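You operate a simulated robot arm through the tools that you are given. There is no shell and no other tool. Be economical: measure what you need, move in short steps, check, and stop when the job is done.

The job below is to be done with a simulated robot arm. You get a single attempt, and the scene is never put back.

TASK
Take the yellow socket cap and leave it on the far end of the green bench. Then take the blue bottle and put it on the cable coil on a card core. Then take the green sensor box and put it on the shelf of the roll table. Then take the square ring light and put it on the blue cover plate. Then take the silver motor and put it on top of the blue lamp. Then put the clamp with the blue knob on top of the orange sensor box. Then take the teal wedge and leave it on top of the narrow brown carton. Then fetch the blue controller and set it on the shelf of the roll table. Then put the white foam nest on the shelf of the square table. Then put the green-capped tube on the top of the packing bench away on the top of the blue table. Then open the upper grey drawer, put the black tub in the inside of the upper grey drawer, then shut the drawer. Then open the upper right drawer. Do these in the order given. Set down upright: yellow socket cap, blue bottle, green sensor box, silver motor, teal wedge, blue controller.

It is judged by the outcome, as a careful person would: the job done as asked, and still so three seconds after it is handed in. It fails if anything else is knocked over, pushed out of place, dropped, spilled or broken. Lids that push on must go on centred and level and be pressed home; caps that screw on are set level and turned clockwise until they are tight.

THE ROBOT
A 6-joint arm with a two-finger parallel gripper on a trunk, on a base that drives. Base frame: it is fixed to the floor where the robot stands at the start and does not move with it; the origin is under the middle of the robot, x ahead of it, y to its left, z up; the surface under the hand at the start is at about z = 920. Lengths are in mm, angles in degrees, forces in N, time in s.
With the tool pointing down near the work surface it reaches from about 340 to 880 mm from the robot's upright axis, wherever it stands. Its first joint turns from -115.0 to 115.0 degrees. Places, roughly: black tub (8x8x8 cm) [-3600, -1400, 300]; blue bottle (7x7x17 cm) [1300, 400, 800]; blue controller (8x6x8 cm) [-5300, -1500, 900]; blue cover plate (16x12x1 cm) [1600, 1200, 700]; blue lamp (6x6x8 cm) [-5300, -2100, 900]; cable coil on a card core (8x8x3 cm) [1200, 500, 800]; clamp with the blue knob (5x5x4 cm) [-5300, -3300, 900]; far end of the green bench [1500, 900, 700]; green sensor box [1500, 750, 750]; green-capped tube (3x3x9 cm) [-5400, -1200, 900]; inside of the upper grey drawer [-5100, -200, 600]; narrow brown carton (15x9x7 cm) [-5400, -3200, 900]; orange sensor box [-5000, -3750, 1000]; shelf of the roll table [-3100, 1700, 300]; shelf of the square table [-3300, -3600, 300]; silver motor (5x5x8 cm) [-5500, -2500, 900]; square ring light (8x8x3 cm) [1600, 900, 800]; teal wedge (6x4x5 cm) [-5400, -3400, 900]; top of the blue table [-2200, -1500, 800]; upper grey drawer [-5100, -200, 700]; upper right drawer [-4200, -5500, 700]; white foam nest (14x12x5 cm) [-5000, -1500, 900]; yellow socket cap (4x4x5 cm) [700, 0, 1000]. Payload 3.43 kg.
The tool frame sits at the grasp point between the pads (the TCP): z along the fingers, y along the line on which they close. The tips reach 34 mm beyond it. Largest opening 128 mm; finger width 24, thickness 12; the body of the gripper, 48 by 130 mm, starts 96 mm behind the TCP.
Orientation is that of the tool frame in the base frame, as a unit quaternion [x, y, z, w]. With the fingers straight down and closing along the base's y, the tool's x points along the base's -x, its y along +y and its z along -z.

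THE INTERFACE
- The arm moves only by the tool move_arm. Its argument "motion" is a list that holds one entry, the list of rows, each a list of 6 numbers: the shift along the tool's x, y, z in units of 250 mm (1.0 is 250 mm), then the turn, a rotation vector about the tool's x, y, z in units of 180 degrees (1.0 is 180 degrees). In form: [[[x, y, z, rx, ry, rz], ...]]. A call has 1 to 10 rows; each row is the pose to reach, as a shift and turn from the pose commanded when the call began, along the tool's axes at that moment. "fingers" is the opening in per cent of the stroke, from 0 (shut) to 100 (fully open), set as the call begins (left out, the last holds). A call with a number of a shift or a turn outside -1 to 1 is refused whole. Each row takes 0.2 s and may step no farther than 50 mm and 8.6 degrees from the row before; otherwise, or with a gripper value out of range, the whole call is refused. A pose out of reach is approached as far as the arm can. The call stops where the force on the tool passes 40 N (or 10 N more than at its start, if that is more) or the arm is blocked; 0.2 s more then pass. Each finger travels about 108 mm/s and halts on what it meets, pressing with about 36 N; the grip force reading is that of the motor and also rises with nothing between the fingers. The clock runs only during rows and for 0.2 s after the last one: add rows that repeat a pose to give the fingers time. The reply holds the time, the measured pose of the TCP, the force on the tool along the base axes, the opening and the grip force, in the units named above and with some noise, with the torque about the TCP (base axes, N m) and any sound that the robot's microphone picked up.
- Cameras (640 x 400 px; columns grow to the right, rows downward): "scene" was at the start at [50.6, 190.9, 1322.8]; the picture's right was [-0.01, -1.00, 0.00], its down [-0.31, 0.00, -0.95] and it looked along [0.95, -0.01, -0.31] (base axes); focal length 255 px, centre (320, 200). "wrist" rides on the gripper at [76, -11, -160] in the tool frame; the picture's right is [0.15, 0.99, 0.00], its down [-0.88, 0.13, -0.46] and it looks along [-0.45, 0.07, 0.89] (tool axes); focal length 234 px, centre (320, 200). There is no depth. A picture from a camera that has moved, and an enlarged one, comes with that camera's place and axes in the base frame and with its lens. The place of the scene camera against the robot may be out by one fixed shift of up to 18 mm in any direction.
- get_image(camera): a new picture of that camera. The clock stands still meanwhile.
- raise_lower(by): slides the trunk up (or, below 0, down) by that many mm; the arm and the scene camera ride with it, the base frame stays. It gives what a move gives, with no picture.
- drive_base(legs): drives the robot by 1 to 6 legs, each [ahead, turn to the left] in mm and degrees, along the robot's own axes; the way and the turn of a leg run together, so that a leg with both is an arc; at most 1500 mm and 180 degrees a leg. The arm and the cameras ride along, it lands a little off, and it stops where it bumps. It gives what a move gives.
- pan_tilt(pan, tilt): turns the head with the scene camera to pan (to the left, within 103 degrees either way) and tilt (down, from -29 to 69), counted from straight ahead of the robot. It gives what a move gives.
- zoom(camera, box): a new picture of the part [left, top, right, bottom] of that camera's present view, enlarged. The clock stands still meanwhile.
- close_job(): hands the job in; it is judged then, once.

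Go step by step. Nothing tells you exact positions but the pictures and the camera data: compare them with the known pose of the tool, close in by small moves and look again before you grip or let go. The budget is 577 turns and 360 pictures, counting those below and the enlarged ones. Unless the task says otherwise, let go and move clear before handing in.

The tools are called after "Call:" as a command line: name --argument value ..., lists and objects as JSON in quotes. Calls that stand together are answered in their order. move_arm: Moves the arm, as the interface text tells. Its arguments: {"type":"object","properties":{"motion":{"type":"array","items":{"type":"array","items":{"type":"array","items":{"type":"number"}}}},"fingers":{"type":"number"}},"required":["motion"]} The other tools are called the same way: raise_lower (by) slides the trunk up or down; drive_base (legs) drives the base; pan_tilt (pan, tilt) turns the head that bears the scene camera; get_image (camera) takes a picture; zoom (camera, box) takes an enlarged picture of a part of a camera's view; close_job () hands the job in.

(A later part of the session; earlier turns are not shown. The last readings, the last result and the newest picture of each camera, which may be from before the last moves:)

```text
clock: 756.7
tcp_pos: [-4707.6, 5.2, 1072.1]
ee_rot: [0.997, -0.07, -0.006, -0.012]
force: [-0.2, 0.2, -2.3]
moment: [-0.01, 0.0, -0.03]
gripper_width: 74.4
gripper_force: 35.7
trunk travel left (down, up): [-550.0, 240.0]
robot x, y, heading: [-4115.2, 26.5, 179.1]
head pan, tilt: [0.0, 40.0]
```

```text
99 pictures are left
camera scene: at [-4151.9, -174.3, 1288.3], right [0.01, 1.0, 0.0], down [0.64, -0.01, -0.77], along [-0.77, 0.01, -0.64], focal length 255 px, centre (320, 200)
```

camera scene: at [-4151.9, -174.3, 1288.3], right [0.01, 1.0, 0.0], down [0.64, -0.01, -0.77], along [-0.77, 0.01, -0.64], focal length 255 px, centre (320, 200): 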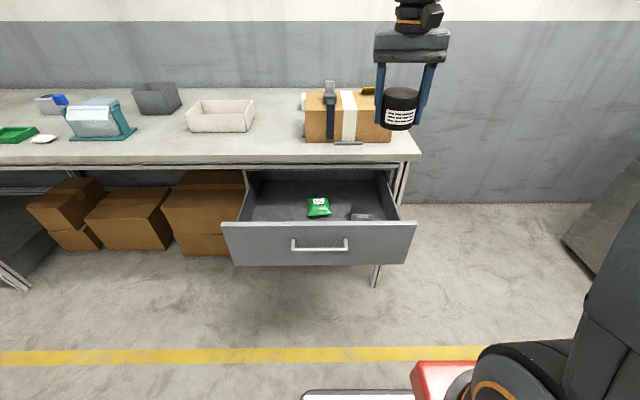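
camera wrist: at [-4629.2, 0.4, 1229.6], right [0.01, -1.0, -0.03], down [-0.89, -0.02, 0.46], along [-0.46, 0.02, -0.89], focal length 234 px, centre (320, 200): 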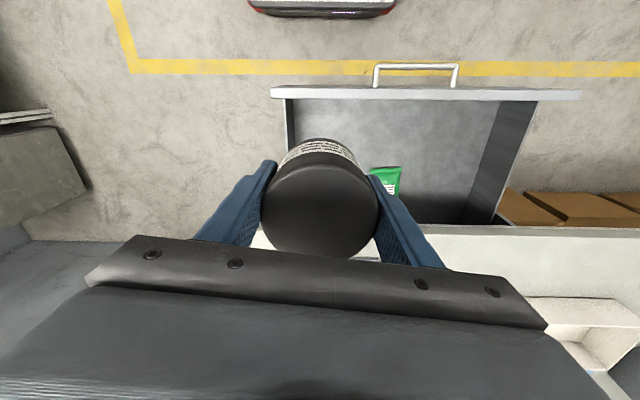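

The drawer holds a green bag and a dark box, and its left part is free. I'll lower the trunk and move the tub over about (-4770, -285).

Call:
raise_lower --by -180

Call:
move_arm --motion '[[[-0.02, 0.18, 0, 0, 0, 0], [-0.03, 0.36, 0, 0, 0, 0], [-0.05, 0.54, 0, 0, 0, 0], [-0.06, 0.72, 0, 0, 0, 0], [-0.07, 0.9, 0, 0, 0, 0], [-0.08, 1.0, 0, 0, 0, 0]]]'

Call:
get_image --camera "wrist"

Call:
get_image --camera "scene"

```text
clock: 758.7
tcp_pos: [-4708.4, 5.0, 890.5]
ee_rot: [0.997, -0.07, -0.006, -0.013]
force: [-0.3, -0.4, -1.8]
moment: [-0.01, 0.0, 0.01]
gripper_width: 74.4
gripper_force: 36.5
trunk travel left (down, up): [-370.0, 420.0]
robot x, y, heading: [-4120.3, 22.4, 179.3]
head pan, tilt: [0.0, 40.0]
```

```text
clock: 760.1
tcp_pos: [-4761.0, -239.5, 885.1]
ee_rot: [0.997, -0.07, -0.006, -0.013]
force: [-0.7, 0.5, -1.8]
moment: [-0.02, 0.04, 0.01]
gripper_width: 74.7
gripper_force: 35.9
trunk travel left (down, up): [-370.0, 420.0]
robot x, y, heading: [-4116.8, 20.6, 179.5]
head pan, tilt: [0.0, 40.0]
```

```text
98 pictures are left
camera wrist: at [-4683.0, -243.7, 1043.1], right [0.01, -1.0, -0.03], down [-0.89, -0.02, 0.46], along [-0.46, 0.02, -0.89], focal length 234 px, centre (320, 200)
```

wrist: 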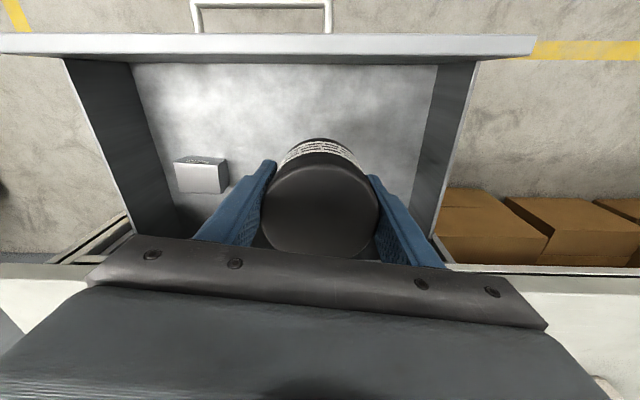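

```text
97 pictures are left
camera scene: at [-4201.9, -173.7, 1108.3], right [0.01, 1.0, 0.0], down [0.64, -0.01, -0.77], along [-0.77, 0.01, -0.64], focal length 255 px, centre (320, 200)
```

scene: 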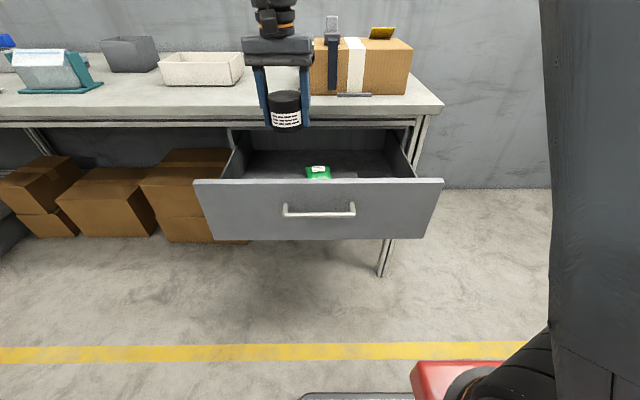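

I'll shift 48 mm further left and lower into the drawer.

Call:
move_arm --motion '[[[0.015, 0.1, 0, 0, 0, 0], [0.027, 0.19, 0.05, 0, 0, 0], [0.027, 0.19, 0.22, 0, 0, 0], [0.027, 0.19, 0.4, 0, 0, 0], [0.027, 0.19, 0.56, 0, 0, 0], [0.027, 0.19, 0.66, 0, 0, 0]]]'

Call:
get_image --camera "wrist"

Call:
get_image --camera "scene"

```text
clock: 761.5
tcp_pos: [-4761.7, -282.3, 719.0]
ee_rot: [0.997, -0.071, -0.006, -0.013]
force: [-0.2, -0.6, -1.7]
moment: [0.01, 0.03, 0.0]
gripper_width: 74.5
gripper_force: 36.3
trunk travel left (down, up): [-370.0, 420.0]
robot x, y, heading: [-4117.8, 24.3, 179.4]
head pan, tilt: [0.0, 40.0]
```

```text
96 pictures are left
camera wrist: at [-4683.7, -286.9, 877.4], right [0.01, -1.0, -0.03], down [-0.89, -0.02, 0.46], along [-0.47, 0.02, -0.89], focal length 234 px, centre (320, 200)
```

wrist: 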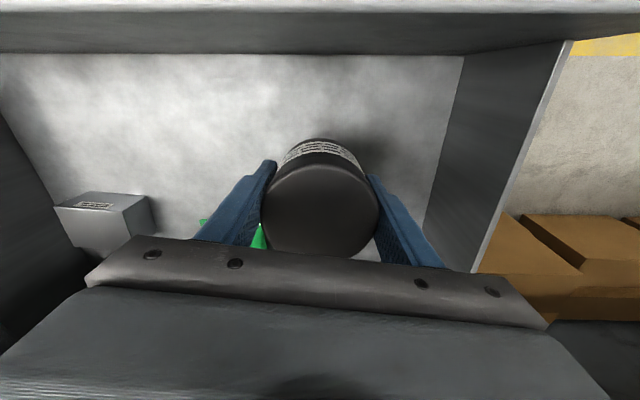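

```text
95 pictures are left
camera scene: at [-4201.9, -173.8, 1108.3], right [0.01, 1.0, 0.0], down [0.64, -0.01, -0.77], along [-0.77, 0.01, -0.64], focal length 255 px, centre (320, 200)
```

scene: 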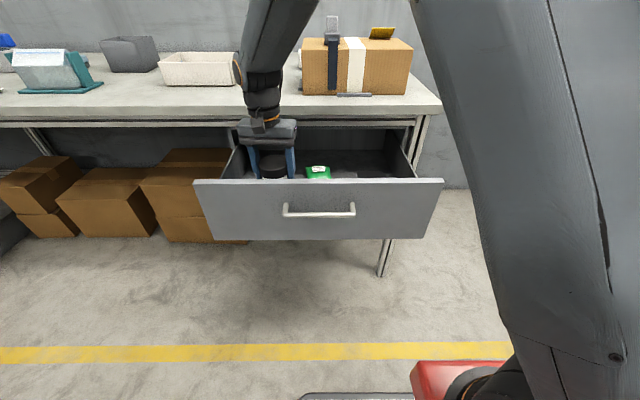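

The left finger has clear space from the bag. I'll lower to contact.

Call:
move_arm --motion '[[[0, 0.01, 0.06, 0, 0, 0], [0, 0.01, 0.1, 0, 0, 0], [0, 0.01, 0.115, 0, 0, 0], [0, 0.01, 0.13, 0, 0, 0], [0, 0.01, 0.145, 0, 0, 0], [0, 0.01, 0.16, 0, 0, 0], [0, 0.01, 0.175, 0, 0, 0], [0, 0.01, 0.19, 0, 0, 0], [0, 0.01, 0.205, 0, 0, 0], [0, 0.01, 0.22, 0, 0, 0]]]'

```text
clock: 763.7
tcp_pos: [-4764.9, -285.3, 663.9]
ee_rot: [0.997, -0.07, -0.007, -0.012]
force: [0.4, -0.4, -1.5]
moment: [0.0, -0.02, -0.04]
gripper_width: 74.2
gripper_force: 35.3
trunk travel left (down, up): [-370.0, 420.0]
robot x, y, heading: [-4116.1, 23.7, 179.4]
head pan, tilt: [0.0, 40.0]
```

Call:
move_arm --motion '[[[0, 0, 0.012, 0, 0, 0], [0, 0, 0.024, 0, 0, 0], [0, 0, 0.036, 0, 0, 0], [0, 0, 0.048, 0, 0, 0], [0, 0, 0.06, 0, 0, 0], [0, 0, 0.072, 0, 0, 0], [0, 0, 0.084, 0, 0, 0], [0, 0, 0.096, 0, 0, 0]]]'

Call:
get_image --camera "wrist"

```text
clock: 765.5
tcp_pos: [-4763.8, -283.6, 639.5]
ee_rot: [0.997, -0.07, -0.006, -0.013]
force: [0.1, 0.2, -0.6]
moment: [-0.07, 0.06, 0.04]
gripper_width: 74.4
gripper_force: 35.9
trunk travel left (down, up): [-370.0, 420.0]
robot x, y, heading: [-4118.1, 23.4, 179.5]
head pan, tilt: [0.0, 40.0]
```

```text
94 pictures are left
camera wrist: at [-4685.7, -288.0, 798.2], right [0.01, -1.0, -0.03], down [-0.89, -0.02, 0.47], along [-0.47, 0.02, -0.88], focal length 234 px, centre (320, 200)
```

wrist: 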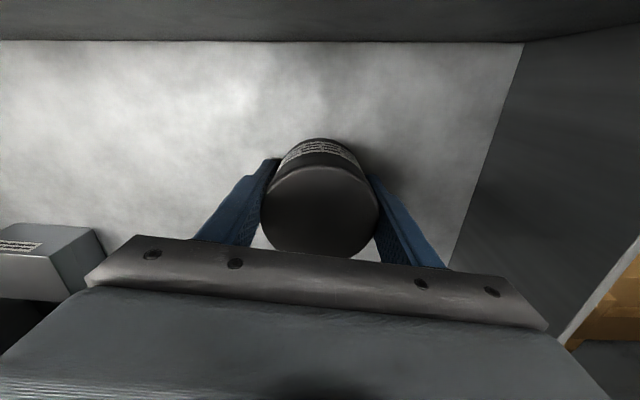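

There's still no contact, and the wrist camera is close to the drawer front. I'll shift 25 mm deeper and continue down.

Call:
move_arm --motion '[[[-0.05, 0.007, 0, 0, 0, 0], [-0.1, 0.014, 0, 0, 0, 0], [-0.1, 0.014, 0.015, 0, 0, 0], [-0.1, 0.014, 0.03, 0, 0, 0], [-0.1, 0.014, 0.045, 0, 0, 0], [-0.1, 0.014, 0.06, 0, 0, 0], [-0.1, 0.014, 0.075, 0, 0, 0], [-0.1, 0.014, 0.09, 0, 0, 0], [-0.1, 0.014, 0.105, 0, 0, 0]]]'

Call:
get_image --camera "wrist"

```text
clock: 766.5
tcp_pos: [-4796.3, -282.7, 638.3]
ee_rot: [0.997, -0.071, -0.011, -0.01]
force: [-1.5, 4.0, 12.1]
moment: [-0.4, -0.07, 0.0]
gripper_width: 74.2
gripper_force: 36.0
trunk travel left (down, up): [-370.0, 420.0]
robot x, y, heading: [-4112.3, 21.9, 179.4]
head pan, tilt: [0.0, 40.0]
stopped in row 5: the force on the tool passed its limit at 45 N (the readings are from after the stop); the commanded pose is now the measured one
```

```text
93 pictures are left
camera wrist: at [-4715.3, -286.7, 797.1], right [0.0, -1.0, -0.02], down [-0.88, -0.01, 0.47], along [-0.47, 0.02, -0.88], focal length 234 px, centre (320, 200)
```

wrist: 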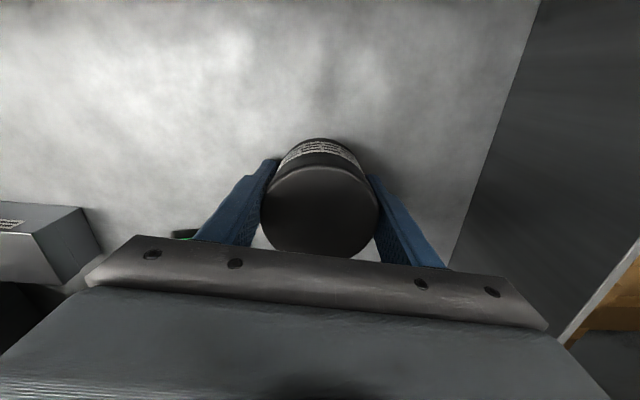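

It made contact, presumably with the drawer floor. I'll check from the scene camera before releasing.

Call:
zoom --camera "scene" --box '[190, 90, 350, 210]'

```text
3.33 times, centred on (270, 150) of scene
camera zoom: at [-4202.0, -173.4, 1108.3], right [0.01, 1.0, 0.0], down [0.64, -0.01, -0.77], along [-0.77, 0.01, -0.64], focal length 851 px, centre (487, 367)
```

zoom: 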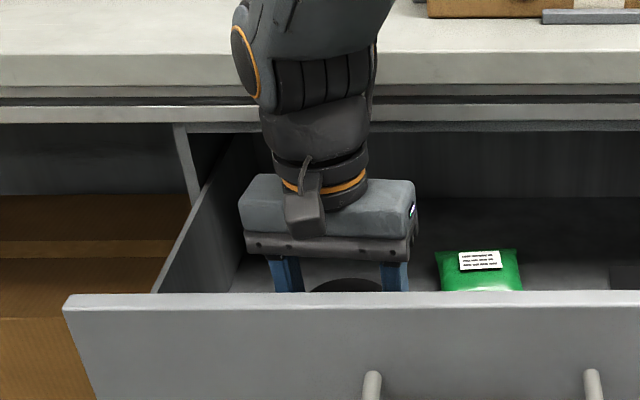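

The tub rests on the drawer floor with space around it. I'll release gently and lift out.

Call:
move_arm --motion '[[[0, 0, 0, 0, 0, 0], [0, 0, 0, 0, 0, 0], [0, 0, 0, 0, 0, 0]]]' --fingers 74

Call:
move_arm --motion '[[[0, 0, -0.1, 0, 0, 0], [0, 0, -0.28, 0, 0, 0], [0.03, 0, -0.46, 0, 0, 0], [0.06, 0, -0.64, 0, 0, 0], [0.1, 0, -0.82, 0, 0, 0], [0.14, 0, -0.98, 0, 0, 0]]]'

Call:
get_image --camera "wrist"

Call:
get_image --camera "scene"

```text
clock: 767.3
tcp_pos: [-4793.5, -283.9, 639.3]
ee_rot: [0.997, -0.07, -0.01, -0.009]
force: [2.0, 18.8, 28.4]
moment: [-0.74, -0.11, 0.16]
gripper_width: 83.7
gripper_force: 0.0
trunk travel left (down, up): [-370.0, 420.0]
robot x, y, heading: [-4114.9, 23.2, 179.2]
head pan, tilt: [0.0, 40.0]
```

```text
clock: 768.7
tcp_pos: [-4756.2, -296.5, 883.7]
ee_rot: [0.997, -0.07, -0.008, -0.012]
force: [-0.3, -1.1, -1.1]
moment: [0.0, -0.02, 0.02]
gripper_width: 95.0
gripper_force: 0.0
trunk travel left (down, up): [-370.0, 420.0]
robot x, y, heading: [-4111.8, 26.5, 179.5]
head pan, tilt: [0.0, 40.0]
```

```text
91 pictures are left
camera wrist: at [-4676.9, -299.0, 1041.0], right [0.01, -1.0, -0.02], down [-0.88, -0.02, 0.47], along [-0.47, 0.02, -0.88], focal length 234 px, centre (320, 200)
```

wrist: 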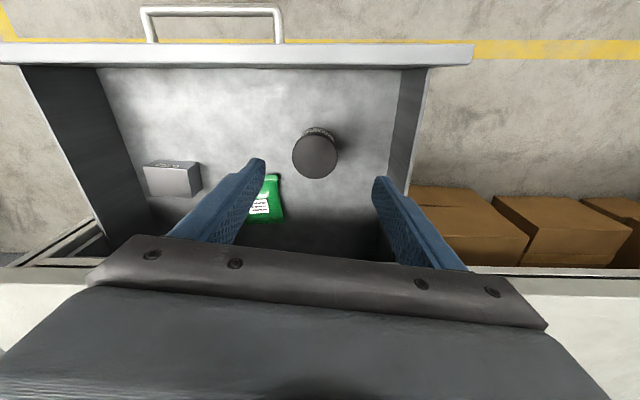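

```text
90 pictures are left
camera scene: at [-4202.4, -173.7, 1108.2], right [0.01, 1.0, 0.0], down [0.64, -0.01, -0.77], along [-0.77, 0.01, -0.64], focal length 255 px, centre (320, 200)
```

scene: 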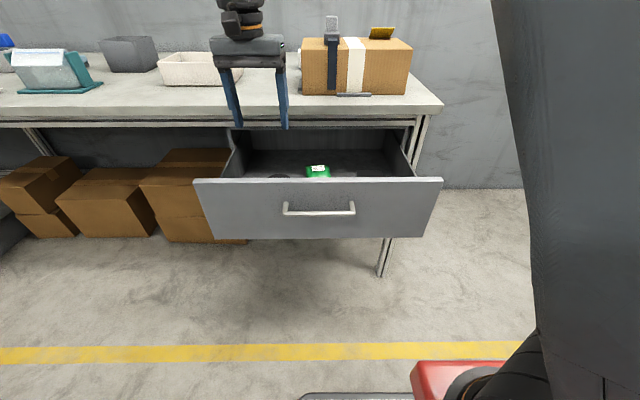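

The tub is in the drawer with the bag and box undisturbed. To shut the drawer I'll close the fingers, move in front of it with a 45° pitch and push the panel just above the handle.

Call:
move_arm --motion '[[[0.13, -0.11, -0.06, 0, 0, 0], [0.27, -0.23, -0.12, 0, 0, 0], [0.41, -0.36, -0.12, 0, 0, 0], [0.56, -0.49, -0.12, 0, 0, 0], [0.704, -0.624, -0.12, 0, 0, 0]]]' --fingers 0

Call:
move_arm --motion '[[[0, 0, 0.08, 0, -0.042, 0], [0, 0, 0.16, 0, -0.084, 0], [0, 0, 0.25, 0, -0.126, 0], [0, 0, 0.34, 0, -0.168, 0], [0, 0, 0.44, 0, -0.21, 0], [0, 0, 0.52, 0, -0.25, 0]]]'

Call:
get_image --camera "wrist"

Call:
get_image --camera "scene"

```text
clock: 769.9
tcp_pos: [-4558.5, -164.7, 909.3]
ee_rot: [0.997, -0.071, -0.008, -0.011]
force: [0.0, 0.0, 0.1]
moment: [0.01, -0.04, 0.0]
gripper_width: 0.0
gripper_force: 32.5
trunk travel left (down, up): [-370.0, 420.0]
robot x, y, heading: [-4116.7, 22.6, 179.4]
head pan, tilt: [0.0, 40.0]
```

```text
clock: 771.3
tcp_pos: [-4580.1, -189.8, 794.9]
ee_rot: [0.918, -0.062, -0.39, -0.038]
force: [-0.2, -0.7, 0.2]
moment: [0.01, 0.0, 0.02]
gripper_width: 0.0
gripper_force: 32.7
out of reach, approached as far as the arm can: row 5, 6
trunk travel left (down, up): [-370.0, 420.0]
robot x, y, heading: [-4115.3, 25.3, 179.3]
head pan, tilt: [0.0, 40.0]
```

```text
89 pictures are left
camera wrist: at [-4412.9, -204.7, 851.9], right [-0.04, -0.99, -0.13], down [-0.3, -0.11, 0.95], along [-0.95, 0.07, -0.29], focal length 234 px, centre (320, 200)
```

wrist: 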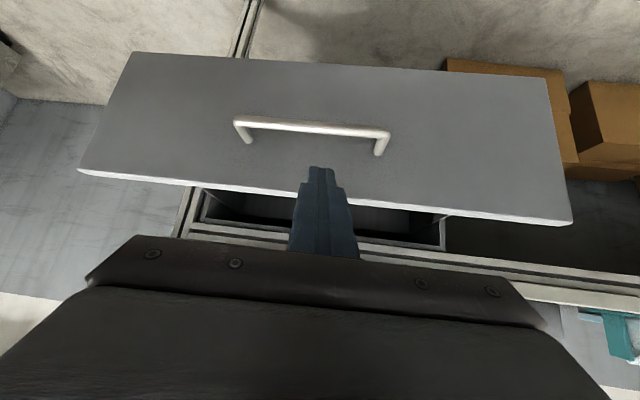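

```text
88 pictures are left
camera scene: at [-4201.9, -173.3, 1108.4], right [0.01, 1.0, 0.0], down [0.64, -0.01, -0.77], along [-0.77, 0.01, -0.64], focal length 255 px, centre (320, 200)
```

scene: 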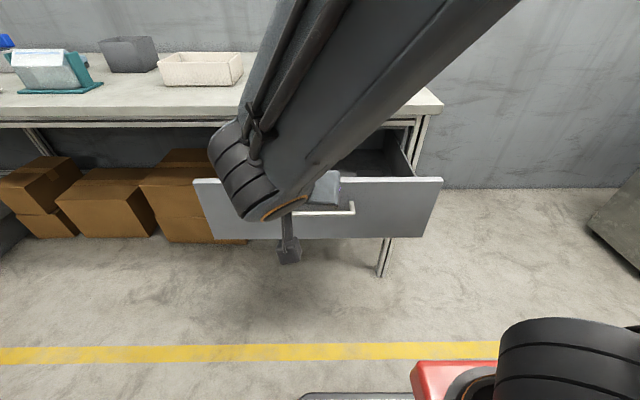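

I'm near the arm's inner limit, so I'll back off 60 mm and let the hand settle at its intended pose.

Call:
drive_base --legs '[[-60, 0]]'

Call:
move_arm --motion '[[[0.01, -0.02, 0.03, 0, 0, 0], [0.01, -0.05, 0.07, 0, 0, 0], [0.01, -0.08, 0.11, 0, 0, 0], [0.01, -0.08, 0.11, 0, 0, 0]]]'

Call:
get_image --camera "wrist"

```text
clock: 772.3
tcp_pos: [-4520.8, -190.5, 795.8]
ee_rot: [0.918, -0.062, -0.39, -0.038]
force: [-0.1, -0.8, -0.7]
moment: [-0.02, 0.0, -0.03]
gripper_width: 0.0
gripper_force: 33.2
trunk travel left (down, up): [-370.0, 420.0]
robot x, y, heading: [-4056.1, 24.7, 179.6]
head pan, tilt: [0.0, 40.0]
```

```text
clock: 773.3
tcp_pos: [-4543.3, -179.1, 780.7]
ee_rot: [0.918, -0.063, -0.389, -0.039]
force: [0.1, -0.5, -0.2]
moment: [0.0, 0.02, 0.01]
gripper_width: 0.0
gripper_force: 32.9
out of reach, approached as far as the arm can: row 1, 2, 3, 4
trunk travel left (down, up): [-370.0, 420.0]
robot x, y, heading: [-4051.9, 22.2, 179.4]
head pan, tilt: [0.0, 40.0]
```

```text
87 pictures are left
camera wrist: at [-4376.5, -194.1, 836.9], right [-0.04, -0.99, -0.13], down [-0.3, -0.11, 0.95], along [-0.95, 0.08, -0.3], focal length 234 px, centre (320, 200)
```

wrist: 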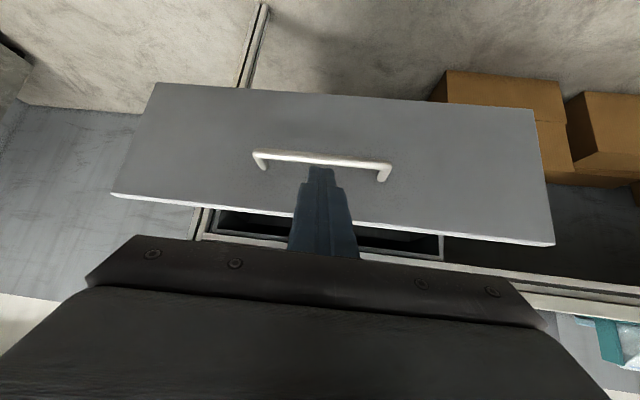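

The tip is at about z = 757, between the handle and the panel's top edge. I'll drive forward to push.

Call:
drive_base --legs '[[200, 0]]'

Call:
get_image --camera "wrist"

```text
clock: 774.9
tcp_pos: [-4746.7, -177.0, 781.0]
ee_rot: [0.918, -0.062, -0.389, -0.038]
force: [-0.8, -0.3, 0.4]
moment: [0.0, 0.03, 0.0]
gripper_width: 0.0
gripper_force: 32.9
trunk travel left (down, up): [-370.0, 420.0]
robot x, y, heading: [-4258.7, 23.8, 179.2]
head pan, tilt: [0.0, 40.0]
```

```text
86 pictures are left
camera wrist: at [-4579.1, -192.2, 836.9], right [-0.04, -0.99, -0.13], down [-0.3, -0.11, 0.95], along [-0.95, 0.08, -0.3], focal length 234 px, centre (320, 200)
```

wrist: 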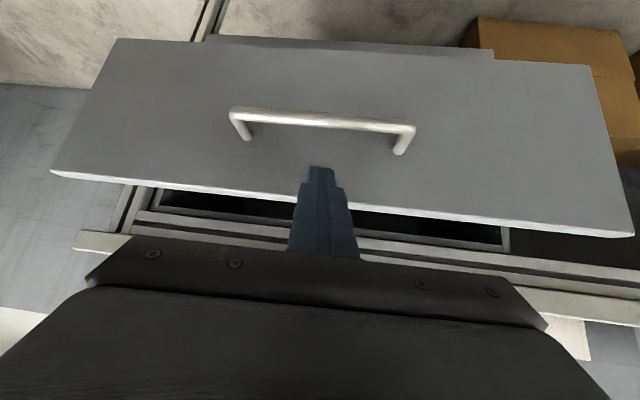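

The drawer is moving in smoothly. I'll push on.

Call:
drive_base --legs '[[100, 0]]'

Call:
drive_base --legs '[[40, 0]]'

Call:
get_image --camera "wrist"

Call:
get_image --camera "scene"

```text
clock: 776.0
tcp_pos: [-4844.9, -175.3, 780.6]
ee_rot: [0.918, -0.063, -0.389, -0.039]
force: [0.5, 0.0, 0.3]
moment: [0.01, -0.01, -0.01]
gripper_width: 0.0
gripper_force: 33.0
trunk travel left (down, up): [-370.0, 420.0]
robot x, y, heading: [-4353.4, 27.2, 179.4]
head pan, tilt: [0.0, 40.0]
```

```text
clock: 777.0
tcp_pos: [-4878.6, -175.3, 780.0]
ee_rot: [0.919, -0.062, -0.388, -0.039]
force: [10.5, 2.3, 9.9]
moment: [0.0, 0.14, 0.0]
gripper_width: 0.1
gripper_force: 33.4
trunk travel left (down, up): [-370.0, 420.0]
robot x, y, heading: [-4395.8, 25.6, 179.5]
head pan, tilt: [0.0, 40.0]
stopped in leg 1: the force on the tool passed its limit at 82 N (the readings are from after the stop); the commanded pose is now the measured one
```

```text
85 pictures are left
camera wrist: at [-4711.8, -190.6, 836.6], right [-0.04, -0.99, -0.13], down [-0.3, -0.11, 0.95], along [-0.95, 0.08, -0.3], focal length 234 px, centre (320, 200)
```

wrist: 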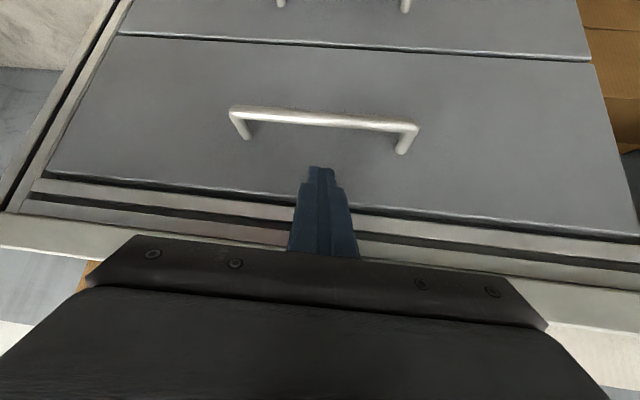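

```text
84 pictures are left
camera scene: at [-4478.6, -170.9, 1108.3], right [0.01, 1.0, 0.0], down [0.64, -0.01, -0.77], along [-0.77, 0.01, -0.64], focal length 255 px, centre (320, 200)
```

scene: 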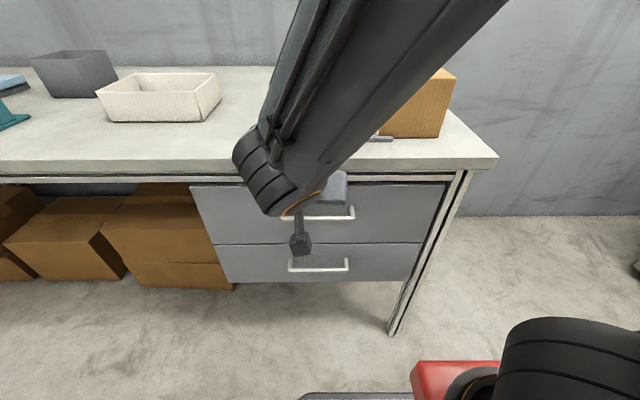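

The drawer is shut and flush with the one below. I'll back away, raise the arm and drive south to the white drawer unit near (-4200, -5450).

Call:
drive_base --legs '[[-130, 0]]'

Call:
get_image --camera "wrist"

Call:
raise_lower --by 180

Call:
drive_base --legs '[[0, 84], [1500, 0], [1500, 0], [1000, 0]]'

Call:
pan_tilt --pan 0 --tilt 20

Call:
get_image --camera "scene"

```text
clock: 778.3
tcp_pos: [-4749.1, -176.7, 779.6]
ee_rot: [0.919, -0.062, -0.388, -0.038]
force: [0.6, -0.3, -0.2]
moment: [-0.02, -0.01, -0.02]
gripper_width: 0.1
gripper_force: 33.5
trunk travel left (down, up): [-370.0, 420.0]
robot x, y, heading: [-4265.1, 25.6, 179.5]
head pan, tilt: [0.0, 40.0]
```

```text
83 pictures are left
camera wrist: at [-4582.6, -191.6, 836.4], right [-0.04, -0.99, -0.13], down [-0.31, -0.11, 0.95], along [-0.95, 0.08, -0.3], focal length 234 px, centre (320, 200)
```

wrist: 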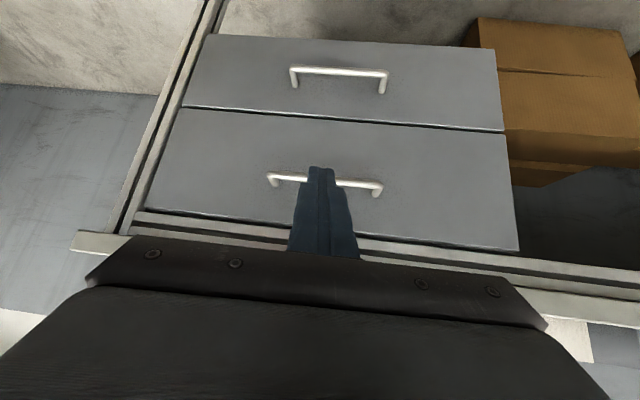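

```text
clock: 780.3
tcp_pos: [-4749.6, -176.1, 959.9]
ee_rot: [0.919, -0.064, -0.388, -0.04]
force: [-0.4, -0.2, 0.9]
moment: [-0.02, -0.02, -0.01]
gripper_width: 0.2
gripper_force: 33.3
trunk travel left (down, up): [-550.0, 240.0]
robot x, y, heading: [-4260.8, 24.5, 179.2]
head pan, tilt: [0.0, 40.0]
```

```text
clock: 801.4
tcp_pos: [-4580.9, -4043.5, 960.1]
ee_rot: [0.746, 0.541, -0.318, 0.222]
force: [-2.3, 1.0, 0.5]
moment: [0.01, -0.17, 0.17]
gripper_width: 0.0
gripper_force: 33.0
trunk travel left (down, up): [-550.0, 240.0]
robot x, y, heading: [-4645.2, -3537.3, -108.9]
head pan, tilt: [0.0, 40.0]
stopped in leg 4: the robot was blocked; the commanded pose is now the measured one
```

```text
clock: 802.3
tcp_pos: [-4577.9, -4046.5, 960.2]
ee_rot: [0.746, 0.541, -0.319, 0.22]
force: [0.9, -0.1, -0.3]
moment: [-0.03, 0.0, 0.02]
gripper_width: 0.2
gripper_force: 33.1
trunk travel left (down, up): [-550.0, 240.0]
robot x, y, heading: [-4649.8, -3539.5, -108.9]
head pan, tilt: [0.0, 20.0]
```

```text
82 pictures are left
camera scene: at [-4475.4, -3648.5, 1319.6], right [-0.95, 0.33, 0.0], down [0.11, 0.32, -0.94], along [-0.31, -0.89, -0.34], focal length 255 px, centre (320, 200)
```

scene: 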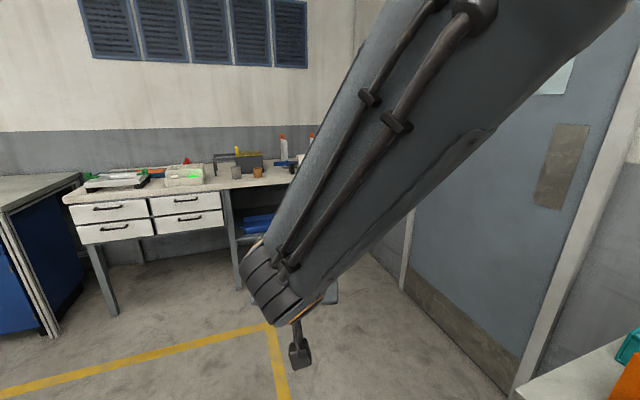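

I drifted toward the packing bench and bumped it. I'll back away and check the bench's items.

Call:
drive_base --legs '[[-200, 0]]'

Call:
pan_tilt --pan -75 --tilt 30

Call:
get_image --camera "scene"

```text
clock: 803.9
tcp_pos: [-4510.4, -3854.5, 958.0]
ee_rot: [0.746, 0.542, -0.318, 0.221]
force: [-0.3, -0.6, -0.2]
moment: [0.02, -0.04, 0.01]
gripper_width: 0.1
gripper_force: 32.9
trunk travel left (down, up): [-550.0, 240.0]
robot x, y, heading: [-4579.9, -3345.6, -108.9]
head pan, tilt: [0.0, 20.0]
```

```text
clock: 805.4
tcp_pos: [-4510.6, -3854.0, 958.9]
ee_rot: [0.745, 0.543, -0.319, 0.222]
force: [0.8, 0.1, -0.3]
moment: [-0.01, 0.0, -0.01]
gripper_width: 0.0
gripper_force: 32.7
trunk travel left (down, up): [-550.0, 240.0]
robot x, y, heading: [-4582.0, -3350.1, -108.8]
head pan, tilt: [-75.0, 30.0]
```

```text
81 pictures are left
camera scene: at [-4469.5, -3362.3, 1303.6], right [0.07, 1.0, 0.0], down [0.5, -0.03, -0.87], along [-0.86, 0.06, -0.5], focal length 255 px, centre (320, 200)
```

scene: 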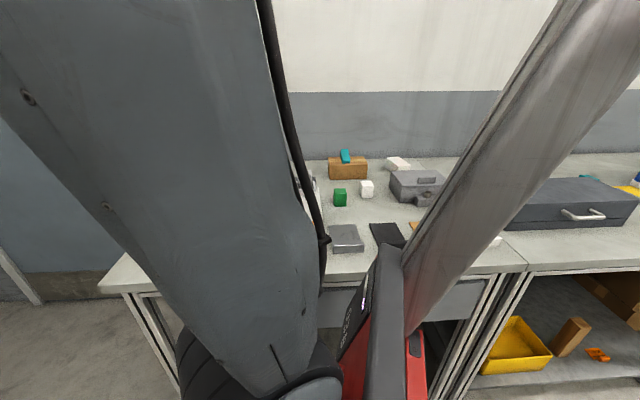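

The wedge and the other bench items are in place. I'll move back into the aisle's middle and line up toward the white drawers.

Call:
drive_base --legs '[[-220, 0], [0, 43.8], [350, 0], [0, -25]]'

Call:
pan_tilt --pan -45 --tilt 25

Call:
get_image --camera "scene"

```text
clock: 812.2
tcp_pos: [-4111.5, -3915.8, 958.5]
ee_rot: [0.638, 0.665, -0.274, 0.274]
force: [0.3, 0.5, -0.2]
moment: [0.03, -0.03, -0.02]
gripper_width: 0.1
gripper_force: 33.1
trunk travel left (down, up): [-550.0, 240.0]
robot x, y, heading: [-4355.0, -3465.5, -88.4]
head pan, tilt: [-75.0, 30.0]
```

```text
clock: 813.2
tcp_pos: [-4111.5, -3916.4, 960.3]
ee_rot: [0.638, 0.665, -0.275, 0.274]
force: [0.4, -0.4, 0.5]
moment: [0.0, 0.01, 0.06]
gripper_width: 0.0
gripper_force: 33.4
trunk travel left (down, up): [-550.0, 240.0]
robot x, y, heading: [-4354.9, -3464.6, -88.3]
head pan, tilt: [-45.0, 25.0]
```

```text
80 pictures are left
camera scene: at [-4221.4, -3481.9, 1311.6], right [-0.72, 0.69, 0.0], down [0.29, 0.31, -0.91], along [-0.62, -0.66, -0.42], focal length 255 px, centre (320, 200)
```

scene: 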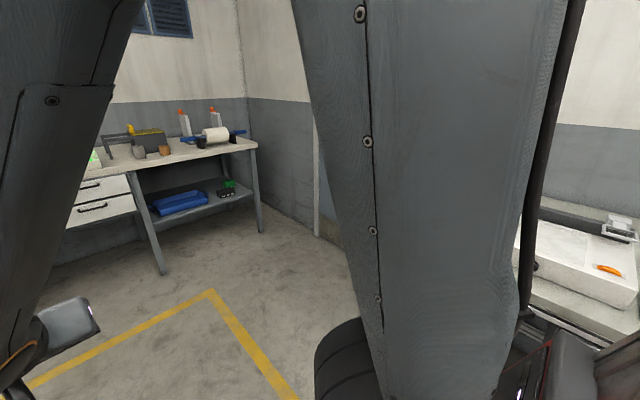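

I'll drive south to in front of the white drawers.

Call:
drive_base --legs '[[0, -3], [1000, 0], [0, 1.3]]'

Call:
pan_tilt --pan 10 --tilt 25

Call:
get_image --camera "scene"

Call:
get_image --camera "wrist"

```text
clock: 819.2
tcp_pos: [-4154.3, -4925.5, 958.5]
ee_rot: [0.648, 0.655, -0.279, 0.27]
force: [0.0, -0.1, 0.4]
moment: [-0.02, -0.02, 0.02]
gripper_width: 0.1
gripper_force: 32.8
trunk travel left (down, up): [-550.0, 240.0]
robot x, y, heading: [-4388.7, -4469.1, -90.3]
head pan, tilt: [-45.0, 25.0]
```

```text
clock: 820.4
tcp_pos: [-4154.9, -4926.9, 958.1]
ee_rot: [0.649, 0.655, -0.279, 0.269]
force: [-0.4, -0.8, 0.5]
moment: [-0.02, 0.03, -0.01]
gripper_width: 0.0
gripper_force: 33.1
trunk travel left (down, up): [-550.0, 240.0]
robot x, y, heading: [-4379.1, -4465.9, -90.7]
head pan, tilt: [10.0, 25.0]
```

```text
79 pictures are left
camera scene: at [-4168.8, -4516.5, 1311.6], right [-0.99, -0.17, 0.0], down [-0.07, 0.42, -0.91], along [0.15, -0.89, -0.42], focal length 255 px, centre (320, 200)
```

scene: 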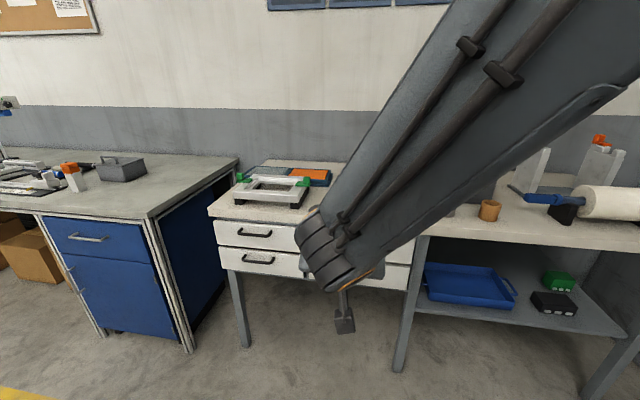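

```text
78 pictures are left
camera wrist: at [-4164.9, -4760.8, 1016.4], right [0.99, 0.11, -0.12], down [0.15, -0.29, 0.95], along [0.06, -0.95, -0.3], focal length 234 px, centre (320, 200)
```

wrist: 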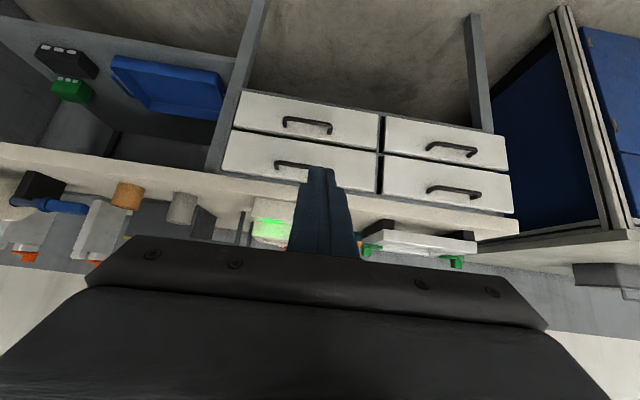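

The upper right drawer's handle is at about (-4193, -5343, 747). I'll drive 60 mm closer, lower the trunk 120 mm and pitch the hand to horizontal in front of it.

Call:
drive_base --legs '[[60, 0]]'

Call:
raise_lower --by -120

Call:
move_arm --motion '[[[-0.05, -0.01, 0.08, 0, -0.021, 0], [-0.11, -0.02, 0.16, 0, -0.042, 0], [-0.17, -0.04, 0.24, 0, -0.063, 0], [-0.22, -0.05, 0.31, 0, -0.084, 0], [-0.28, -0.07, 0.39, 0, -0.105, 0], [-0.33, -0.08, 0.46, 0, -0.125, 0]]]'

Call:
move_arm --motion '[[[0.0, -0.01, 0.1, 0, -0.02, 0], [0.0, -0.02, 0.2, 0, -0.04, 0], [0.0, -0.04, 0.3, 0, -0.06, 0], [0.0, -0.05, 0.4, 0, -0.08, 0], [0.01, -0.06, 0.48, 0, -0.1, 0], [0.01, -0.07, 0.55, 0, -0.12, 0]]]'

Call:
get_image --camera "wrist"

```text
clock: 821.4
tcp_pos: [-4154.3, -4986.3, 958.8]
ee_rot: [0.649, 0.655, -0.279, 0.269]
force: [1.1, 0.6, -0.1]
moment: [-0.03, -0.02, -0.01]
gripper_width: 0.0
gripper_force: 32.9
trunk travel left (down, up): [-550.0, 240.0]
robot x, y, heading: [-4387.3, -4528.3, -90.4]
head pan, tilt: [10.0, 25.0]
```

```text
clock: 822.9
tcp_pos: [-4152.9, -4997.7, 840.1]
ee_rot: [0.65, 0.655, -0.279, 0.267]
force: [-0.1, 0.1, -0.5]
moment: [0.01, 0.0, -0.03]
gripper_width: 0.0
gripper_force: 33.6
trunk travel left (down, up): [-430.0, 360.0]
robot x, y, heading: [-4384.0, -4524.9, -90.6]
head pan, tilt: [10.0, 25.0]
```

```text
clock: 824.3
tcp_pos: [-4175.1, -5138.6, 817.5]
ee_rot: [0.583, 0.59, -0.4, 0.39]
force: [-0.4, -0.2, 0.0]
moment: [0.0, 0.01, -0.02]
gripper_width: 0.1
gripper_force: 33.0
trunk travel left (down, up): [-430.0, 360.0]
robot x, y, heading: [-4383.7, -4526.5, -90.6]
head pan, tilt: [10.0, 25.0]
```

```text
clock: 825.3
tcp_pos: [-4180.8, -5231.4, 784.0]
ee_rot: [0.525, 0.537, -0.476, 0.458]
force: [-4.0, 19.6, 11.3]
moment: [-0.24, -0.05, -0.02]
gripper_width: 0.2
gripper_force: 32.9
out of reach, approached as far as the arm can: row 4, 5
trunk travel left (down, up): [-430.0, 360.0]
robot x, y, heading: [-4385.3, -4527.4, -90.4]
head pan, tilt: [10.0, 25.0]
stopped in row 5: the force on the tool passed its limit at 81 N (the readings are from after the stop); the commanded pose is now the measured one
```

```text
77 pictures are left
camera wrist: at [-4194.7, -5063.9, 729.5], right [0.98, 0.02, -0.17], down [0.16, 0.34, 0.93], along [0.07, -0.94, 0.33], focal length 234 px, centre (320, 200)
```

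wrist: 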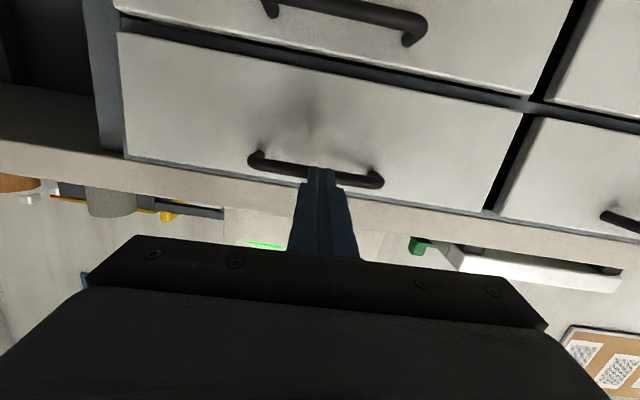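

The fingertips touched the handle area sooner than expected. I'll back off 60 mm and look.

Call:
drive_base --legs '[[-70, 0]]'

Call:
get_image --camera "wrist"

Call:
get_image --camera "scene"

```text
clock: 826.4
tcp_pos: [-4183.0, -5162.3, 782.5]
ee_rot: [0.525, 0.538, -0.475, 0.458]
force: [-1.0, -0.7, 1.1]
moment: [-0.03, 0.0, -0.01]
gripper_width: 0.1
gripper_force: 33.3
trunk travel left (down, up): [-430.0, 360.0]
robot x, y, heading: [-4386.7, -4458.4, -90.5]
head pan, tilt: [10.0, 25.0]
```

```text
76 pictures are left
camera wrist: at [-4194.7, -4995.2, 728.5], right [0.98, 0.02, -0.17], down [0.16, 0.34, 0.93], along [0.07, -0.94, 0.33], focal length 234 px, centre (320, 200)
```

wrist: 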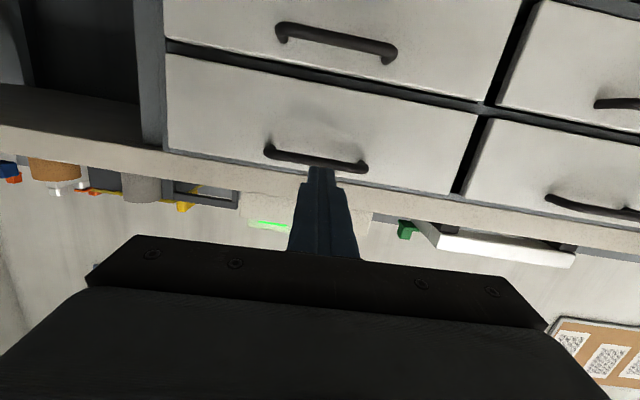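

```text
75 pictures are left
camera scene: at [-4168.9, -4538.6, 1191.6], right [-0.99, -0.17, 0.0], down [-0.07, 0.42, -0.91], along [0.15, -0.89, -0.42], focal length 255 px, centre (320, 200)
```

scene: 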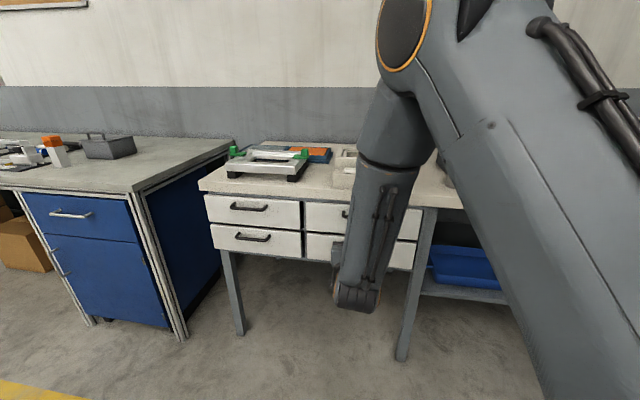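

Combining three views, the handle bar is at about y = -5271, z = 777, x = -4189. I'll level the hand, then roll it 90° short of the handle.

Call:
move_arm --motion '[[[0.005, -0.01, 0.05, 0, -0.02, 0], [0.012, -0.02, 0.1, 0, -0.041, 0], [0.02, -0.024, 0.13, 0, -0.041, 0]]]' --fingers 42

Call:
move_arm --motion '[[[0, 0, 0, 0, 0, -0.045], [0, 0, 0, 0, 0, -0.09], [0, 0, 0, 0, 0, -0.135], [0, 0, 0, 0, 0, -0.18], [0, 0, 0, 0, 0, -0.225], [0, 0, 0, 0, 0, -0.27], [0, 0, 0, 0, 0, -0.315], [0, 0, 0, 0, 0, -0.36], [0, 0, 0, 0, 0, -0.405], [0, 0, 0, 0, 0, -0.45]]]'

Call:
move_arm --motion '[[[0, 0, 0, 0, 0, -0.025], [0, 0, 0, 0, 0, -0.05], [0, 0, 0, 0, 0, -0.05]]]'

Call:
get_image --camera "wrist"

```text
clock: 827.1
tcp_pos: [-4183.8, -5199.7, 779.5]
ee_rot: [-0.493, -0.509, 0.512, -0.485]
force: [0.1, 0.1, 0.2]
moment: [0.03, 0.01, -0.06]
gripper_width: 54.0
gripper_force: 0.1
out of reach, approached as far as the arm can: row 2, 3
trunk travel left (down, up): [-430.0, 360.0]
robot x, y, heading: [-4384.9, -4458.5, -90.1]
head pan, tilt: [10.0, 25.0]
```

```text
clock: 829.4
tcp_pos: [-4182.9, -5199.9, 779.3]
ee_rot: [0.046, 0.706, -0.705, 0.042]
force: [-0.5, -0.3, 0.0]
moment: [0.01, 0.0, 0.02]
gripper_width: 53.8
gripper_force: 0.1
trunk travel left (down, up): [-430.0, 360.0]
robot x, y, heading: [-4385.7, -4457.0, -90.3]
head pan, tilt: [10.0, 25.0]
```

```text
clock: 830.1
tcp_pos: [-4183.0, -5199.9, 779.8]
ee_rot: [-0.009, 0.708, -0.706, -0.012]
force: [0.5, 0.4, 0.2]
moment: [0.0, 0.03, -0.04]
gripper_width: 53.9
gripper_force: 0.1
trunk travel left (down, up): [-430.0, 360.0]
robot x, y, heading: [-4384.7, -4457.4, -90.4]
head pan, tilt: [10.0, 25.0]
```

```text
74 pictures are left
camera wrist: at [-4257.8, -5041.0, 793.5], right [-0.18, 0.0, -0.98], down [0.88, 0.45, -0.16], along [0.44, -0.89, -0.08], focal length 234 px, centre (320, 200)
```

wrist: 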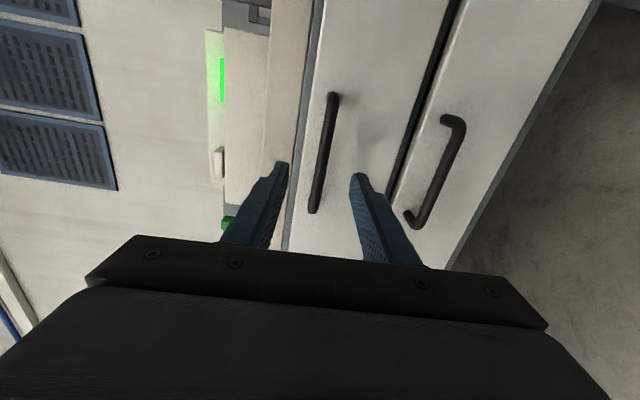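

The bar is centred between the fingers vertically. I'll advance 52 mm in small steps.

Call:
move_arm --motion '[[[0.02, 0.0, 0.06, 0, 0, 0], [0.036, 0.004, 0.12, 0, 0, 0], [0.036, 0.004, 0.16, 0, 0, 0], [0.036, 0.004, 0.19, 0, 0, 0], [0.036, 0.004, 0.21, 0, 0, 0]]]'

Call:
get_image --camera "wrist"

```text
clock: 831.4
tcp_pos: [-4193.0, -5253.8, 779.3]
ee_rot: [-0.009, 0.708, -0.706, -0.012]
force: [-0.5, 0.2, -0.1]
moment: [0.0, 0.01, 0.04]
gripper_width: 53.6
gripper_force: 0.1
trunk travel left (down, up): [-430.0, 360.0]
robot x, y, heading: [-4382.2, -4458.5, -90.5]
head pan, tilt: [10.0, 25.0]
```

```text
73 pictures are left
camera wrist: at [-4267.3, -5094.8, 791.8], right [-0.18, 0.0, -0.98], down [0.88, 0.45, -0.16], along [0.44, -0.89, -0.08], focal length 234 px, centre (320, 200)
```

wrist: 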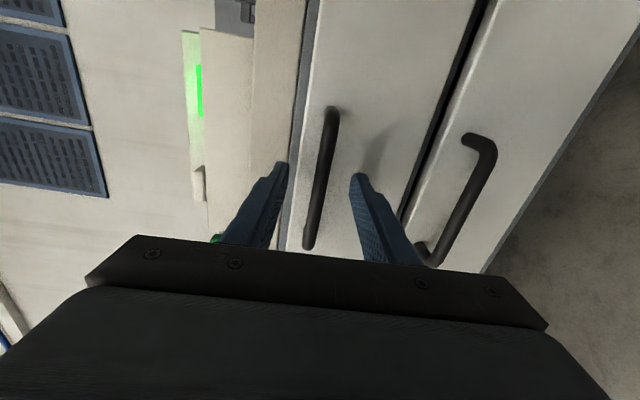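

The bar is between the finger pads. I'll close and check the grip.

Call:
move_arm --motion '[[[0, 0, 0.0, 0, 0, 0], [0, 0, 0.0, 0, 0, 0], [0, 0, 0.0, 0, 0, 0], [0, 0, 0.0, 0, 0, 0]]]' --fingers 0

Call:
drive_base --legs '[[-60, 0]]'

Call:
get_image --camera "wrist"

```text
clock: 832.4
tcp_pos: [-4191.2, -5253.6, 776.9]
ee_rot: [-0.009, 0.708, -0.706, -0.012]
force: [0.2, -0.9, -0.3]
moment: [0.03, -1.09, -0.09]
gripper_width: 11.8
gripper_force: 45.0
trunk travel left (down, up): [-430.0, 360.0]
robot x, y, heading: [-4381.1, -4459.5, -90.4]
head pan, tilt: [10.0, 25.0]
```

```text
clock: 833.3
tcp_pos: [-4192.5, -5194.6, 778.2]
ee_rot: [-0.008, 0.708, -0.706, -0.012]
force: [-5.1, -1.1, 0.2]
moment: [0.01, -1.08, -0.17]
gripper_width: 12.3
gripper_force: 45.0
trunk travel left (down, up): [-430.0, 360.0]
robot x, y, heading: [-4385.4, -4397.9, -90.4]
head pan, tilt: [10.0, 25.0]
```

```text
72 pictures are left
camera wrist: at [-4267.1, -5034.8, 791.8], right [-0.18, 0.0, -0.98], down [0.88, 0.45, -0.15], along [0.44, -0.89, -0.08], focal length 234 px, centre (320, 200)
```

wrist: 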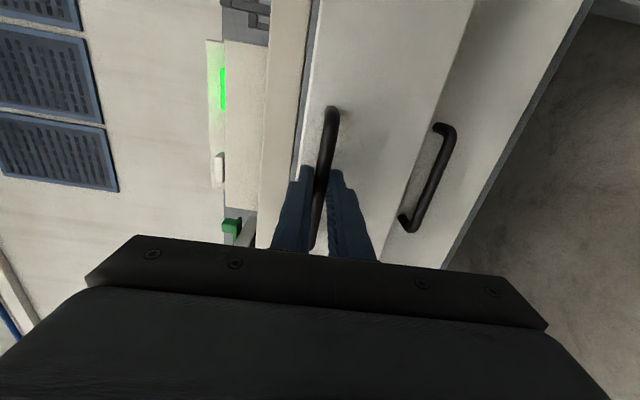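

The drawer is coming out. I'll keep pulling in steps.

Call:
drive_base --legs '[[-80, 0]]'

Call:
drive_base --legs '[[-80, 0]]'

Call:
drive_base --legs '[[-60, 0]]'

Call:
get_image --camera "wrist"

Call:
get_image --camera "scene"

```text
clock: 834.4
tcp_pos: [-4192.0, -5114.2, 777.1]
ee_rot: [-0.008, 0.708, -0.706, -0.013]
force: [-5.5, -1.9, 0.3]
moment: [0.03, -1.1, -0.17]
gripper_width: 12.2
gripper_force: 44.7
trunk travel left (down, up): [-430.0, 360.0]
robot x, y, heading: [-4383.8, -4315.2, -90.2]
head pan, tilt: [10.0, 25.0]
```

```text
clock: 835.4
tcp_pos: [-4191.9, -5034.3, 777.5]
ee_rot: [-0.008, 0.708, -0.706, -0.012]
force: [-1.7, -1.5, 0.0]
moment: [0.01, -1.06, -0.1]
gripper_width: 12.0
gripper_force: 44.8
trunk travel left (down, up): [-430.0, 360.0]
robot x, y, heading: [-4385.2, -4238.7, -90.5]
head pan, tilt: [10.0, 25.0]
```

```text
clock: 836.4
tcp_pos: [-4193.3, -4975.3, 777.6]
ee_rot: [-0.007, 0.708, -0.707, -0.013]
force: [-1.0, -1.3, 0.1]
moment: [0.02, -1.08, -0.11]
gripper_width: 12.1
gripper_force: 45.4
trunk travel left (down, up): [-430.0, 360.0]
robot x, y, heading: [-4382.9, -4177.6, -90.6]
head pan, tilt: [10.0, 25.0]
```

```text
71 pictures are left
camera wrist: at [-4266.7, -4815.9, 791.7], right [-0.17, 0.0, -0.98], down [0.88, 0.45, -0.15], along [0.44, -0.89, -0.08], focal length 234 px, centre (320, 200)
```

wrist: 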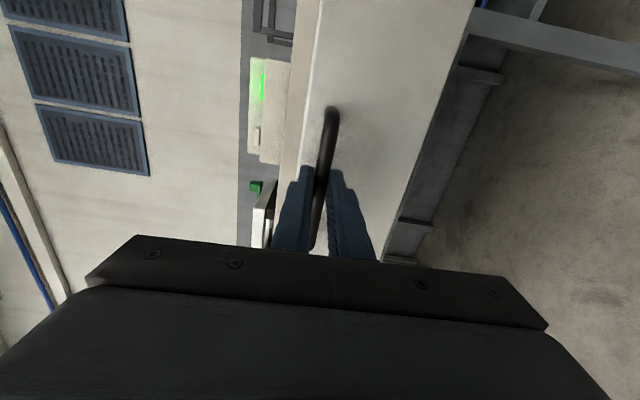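

```text
70 pictures are left
camera scene: at [-4167.1, -4259.8, 1191.6], right [-0.99, -0.17, 0.0], down [-0.07, 0.42, -0.91], along [0.15, -0.89, -0.42], focal length 255 px, centre (320, 200)
```

scene: 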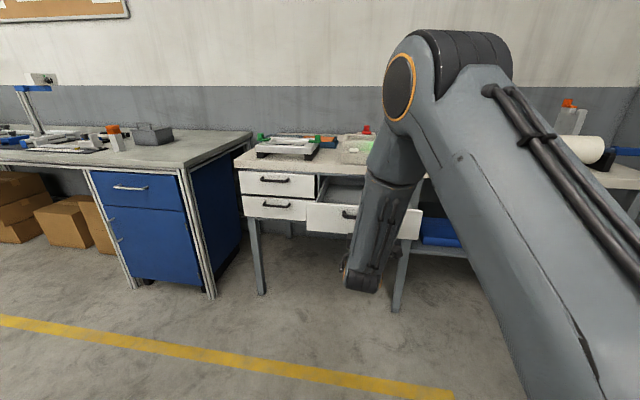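

The drawer is out about 280 mm. I'll pull a little more to be sure it's well open.

Call:
drive_base --legs '[[-40, 0]]'

Call:
get_image --camera "scene"

```text
clock: 837.3
tcp_pos: [-4192.2, -4934.3, 778.6]
ee_rot: [-0.007, 0.708, -0.706, -0.013]
force: [-1.7, -1.4, -1.3]
moment: [0.04, -1.07, -0.1]
gripper_width: 12.1
gripper_force: 45.6
trunk travel left (down, up): [-430.0, 360.0]
robot x, y, heading: [-4384.7, -4137.3, -90.5]
head pan, tilt: [10.0, 25.0]
```

```text
69 pictures are left
camera scene: at [-4166.8, -4219.3, 1191.6], right [-0.99, -0.17, 0.0], down [-0.07, 0.42, -0.91], along [0.15, -0.89, -0.42], focal length 255 px, centre (320, 200)
```

scene: 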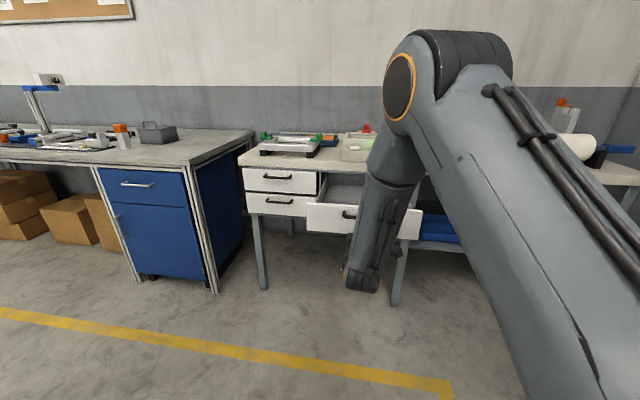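

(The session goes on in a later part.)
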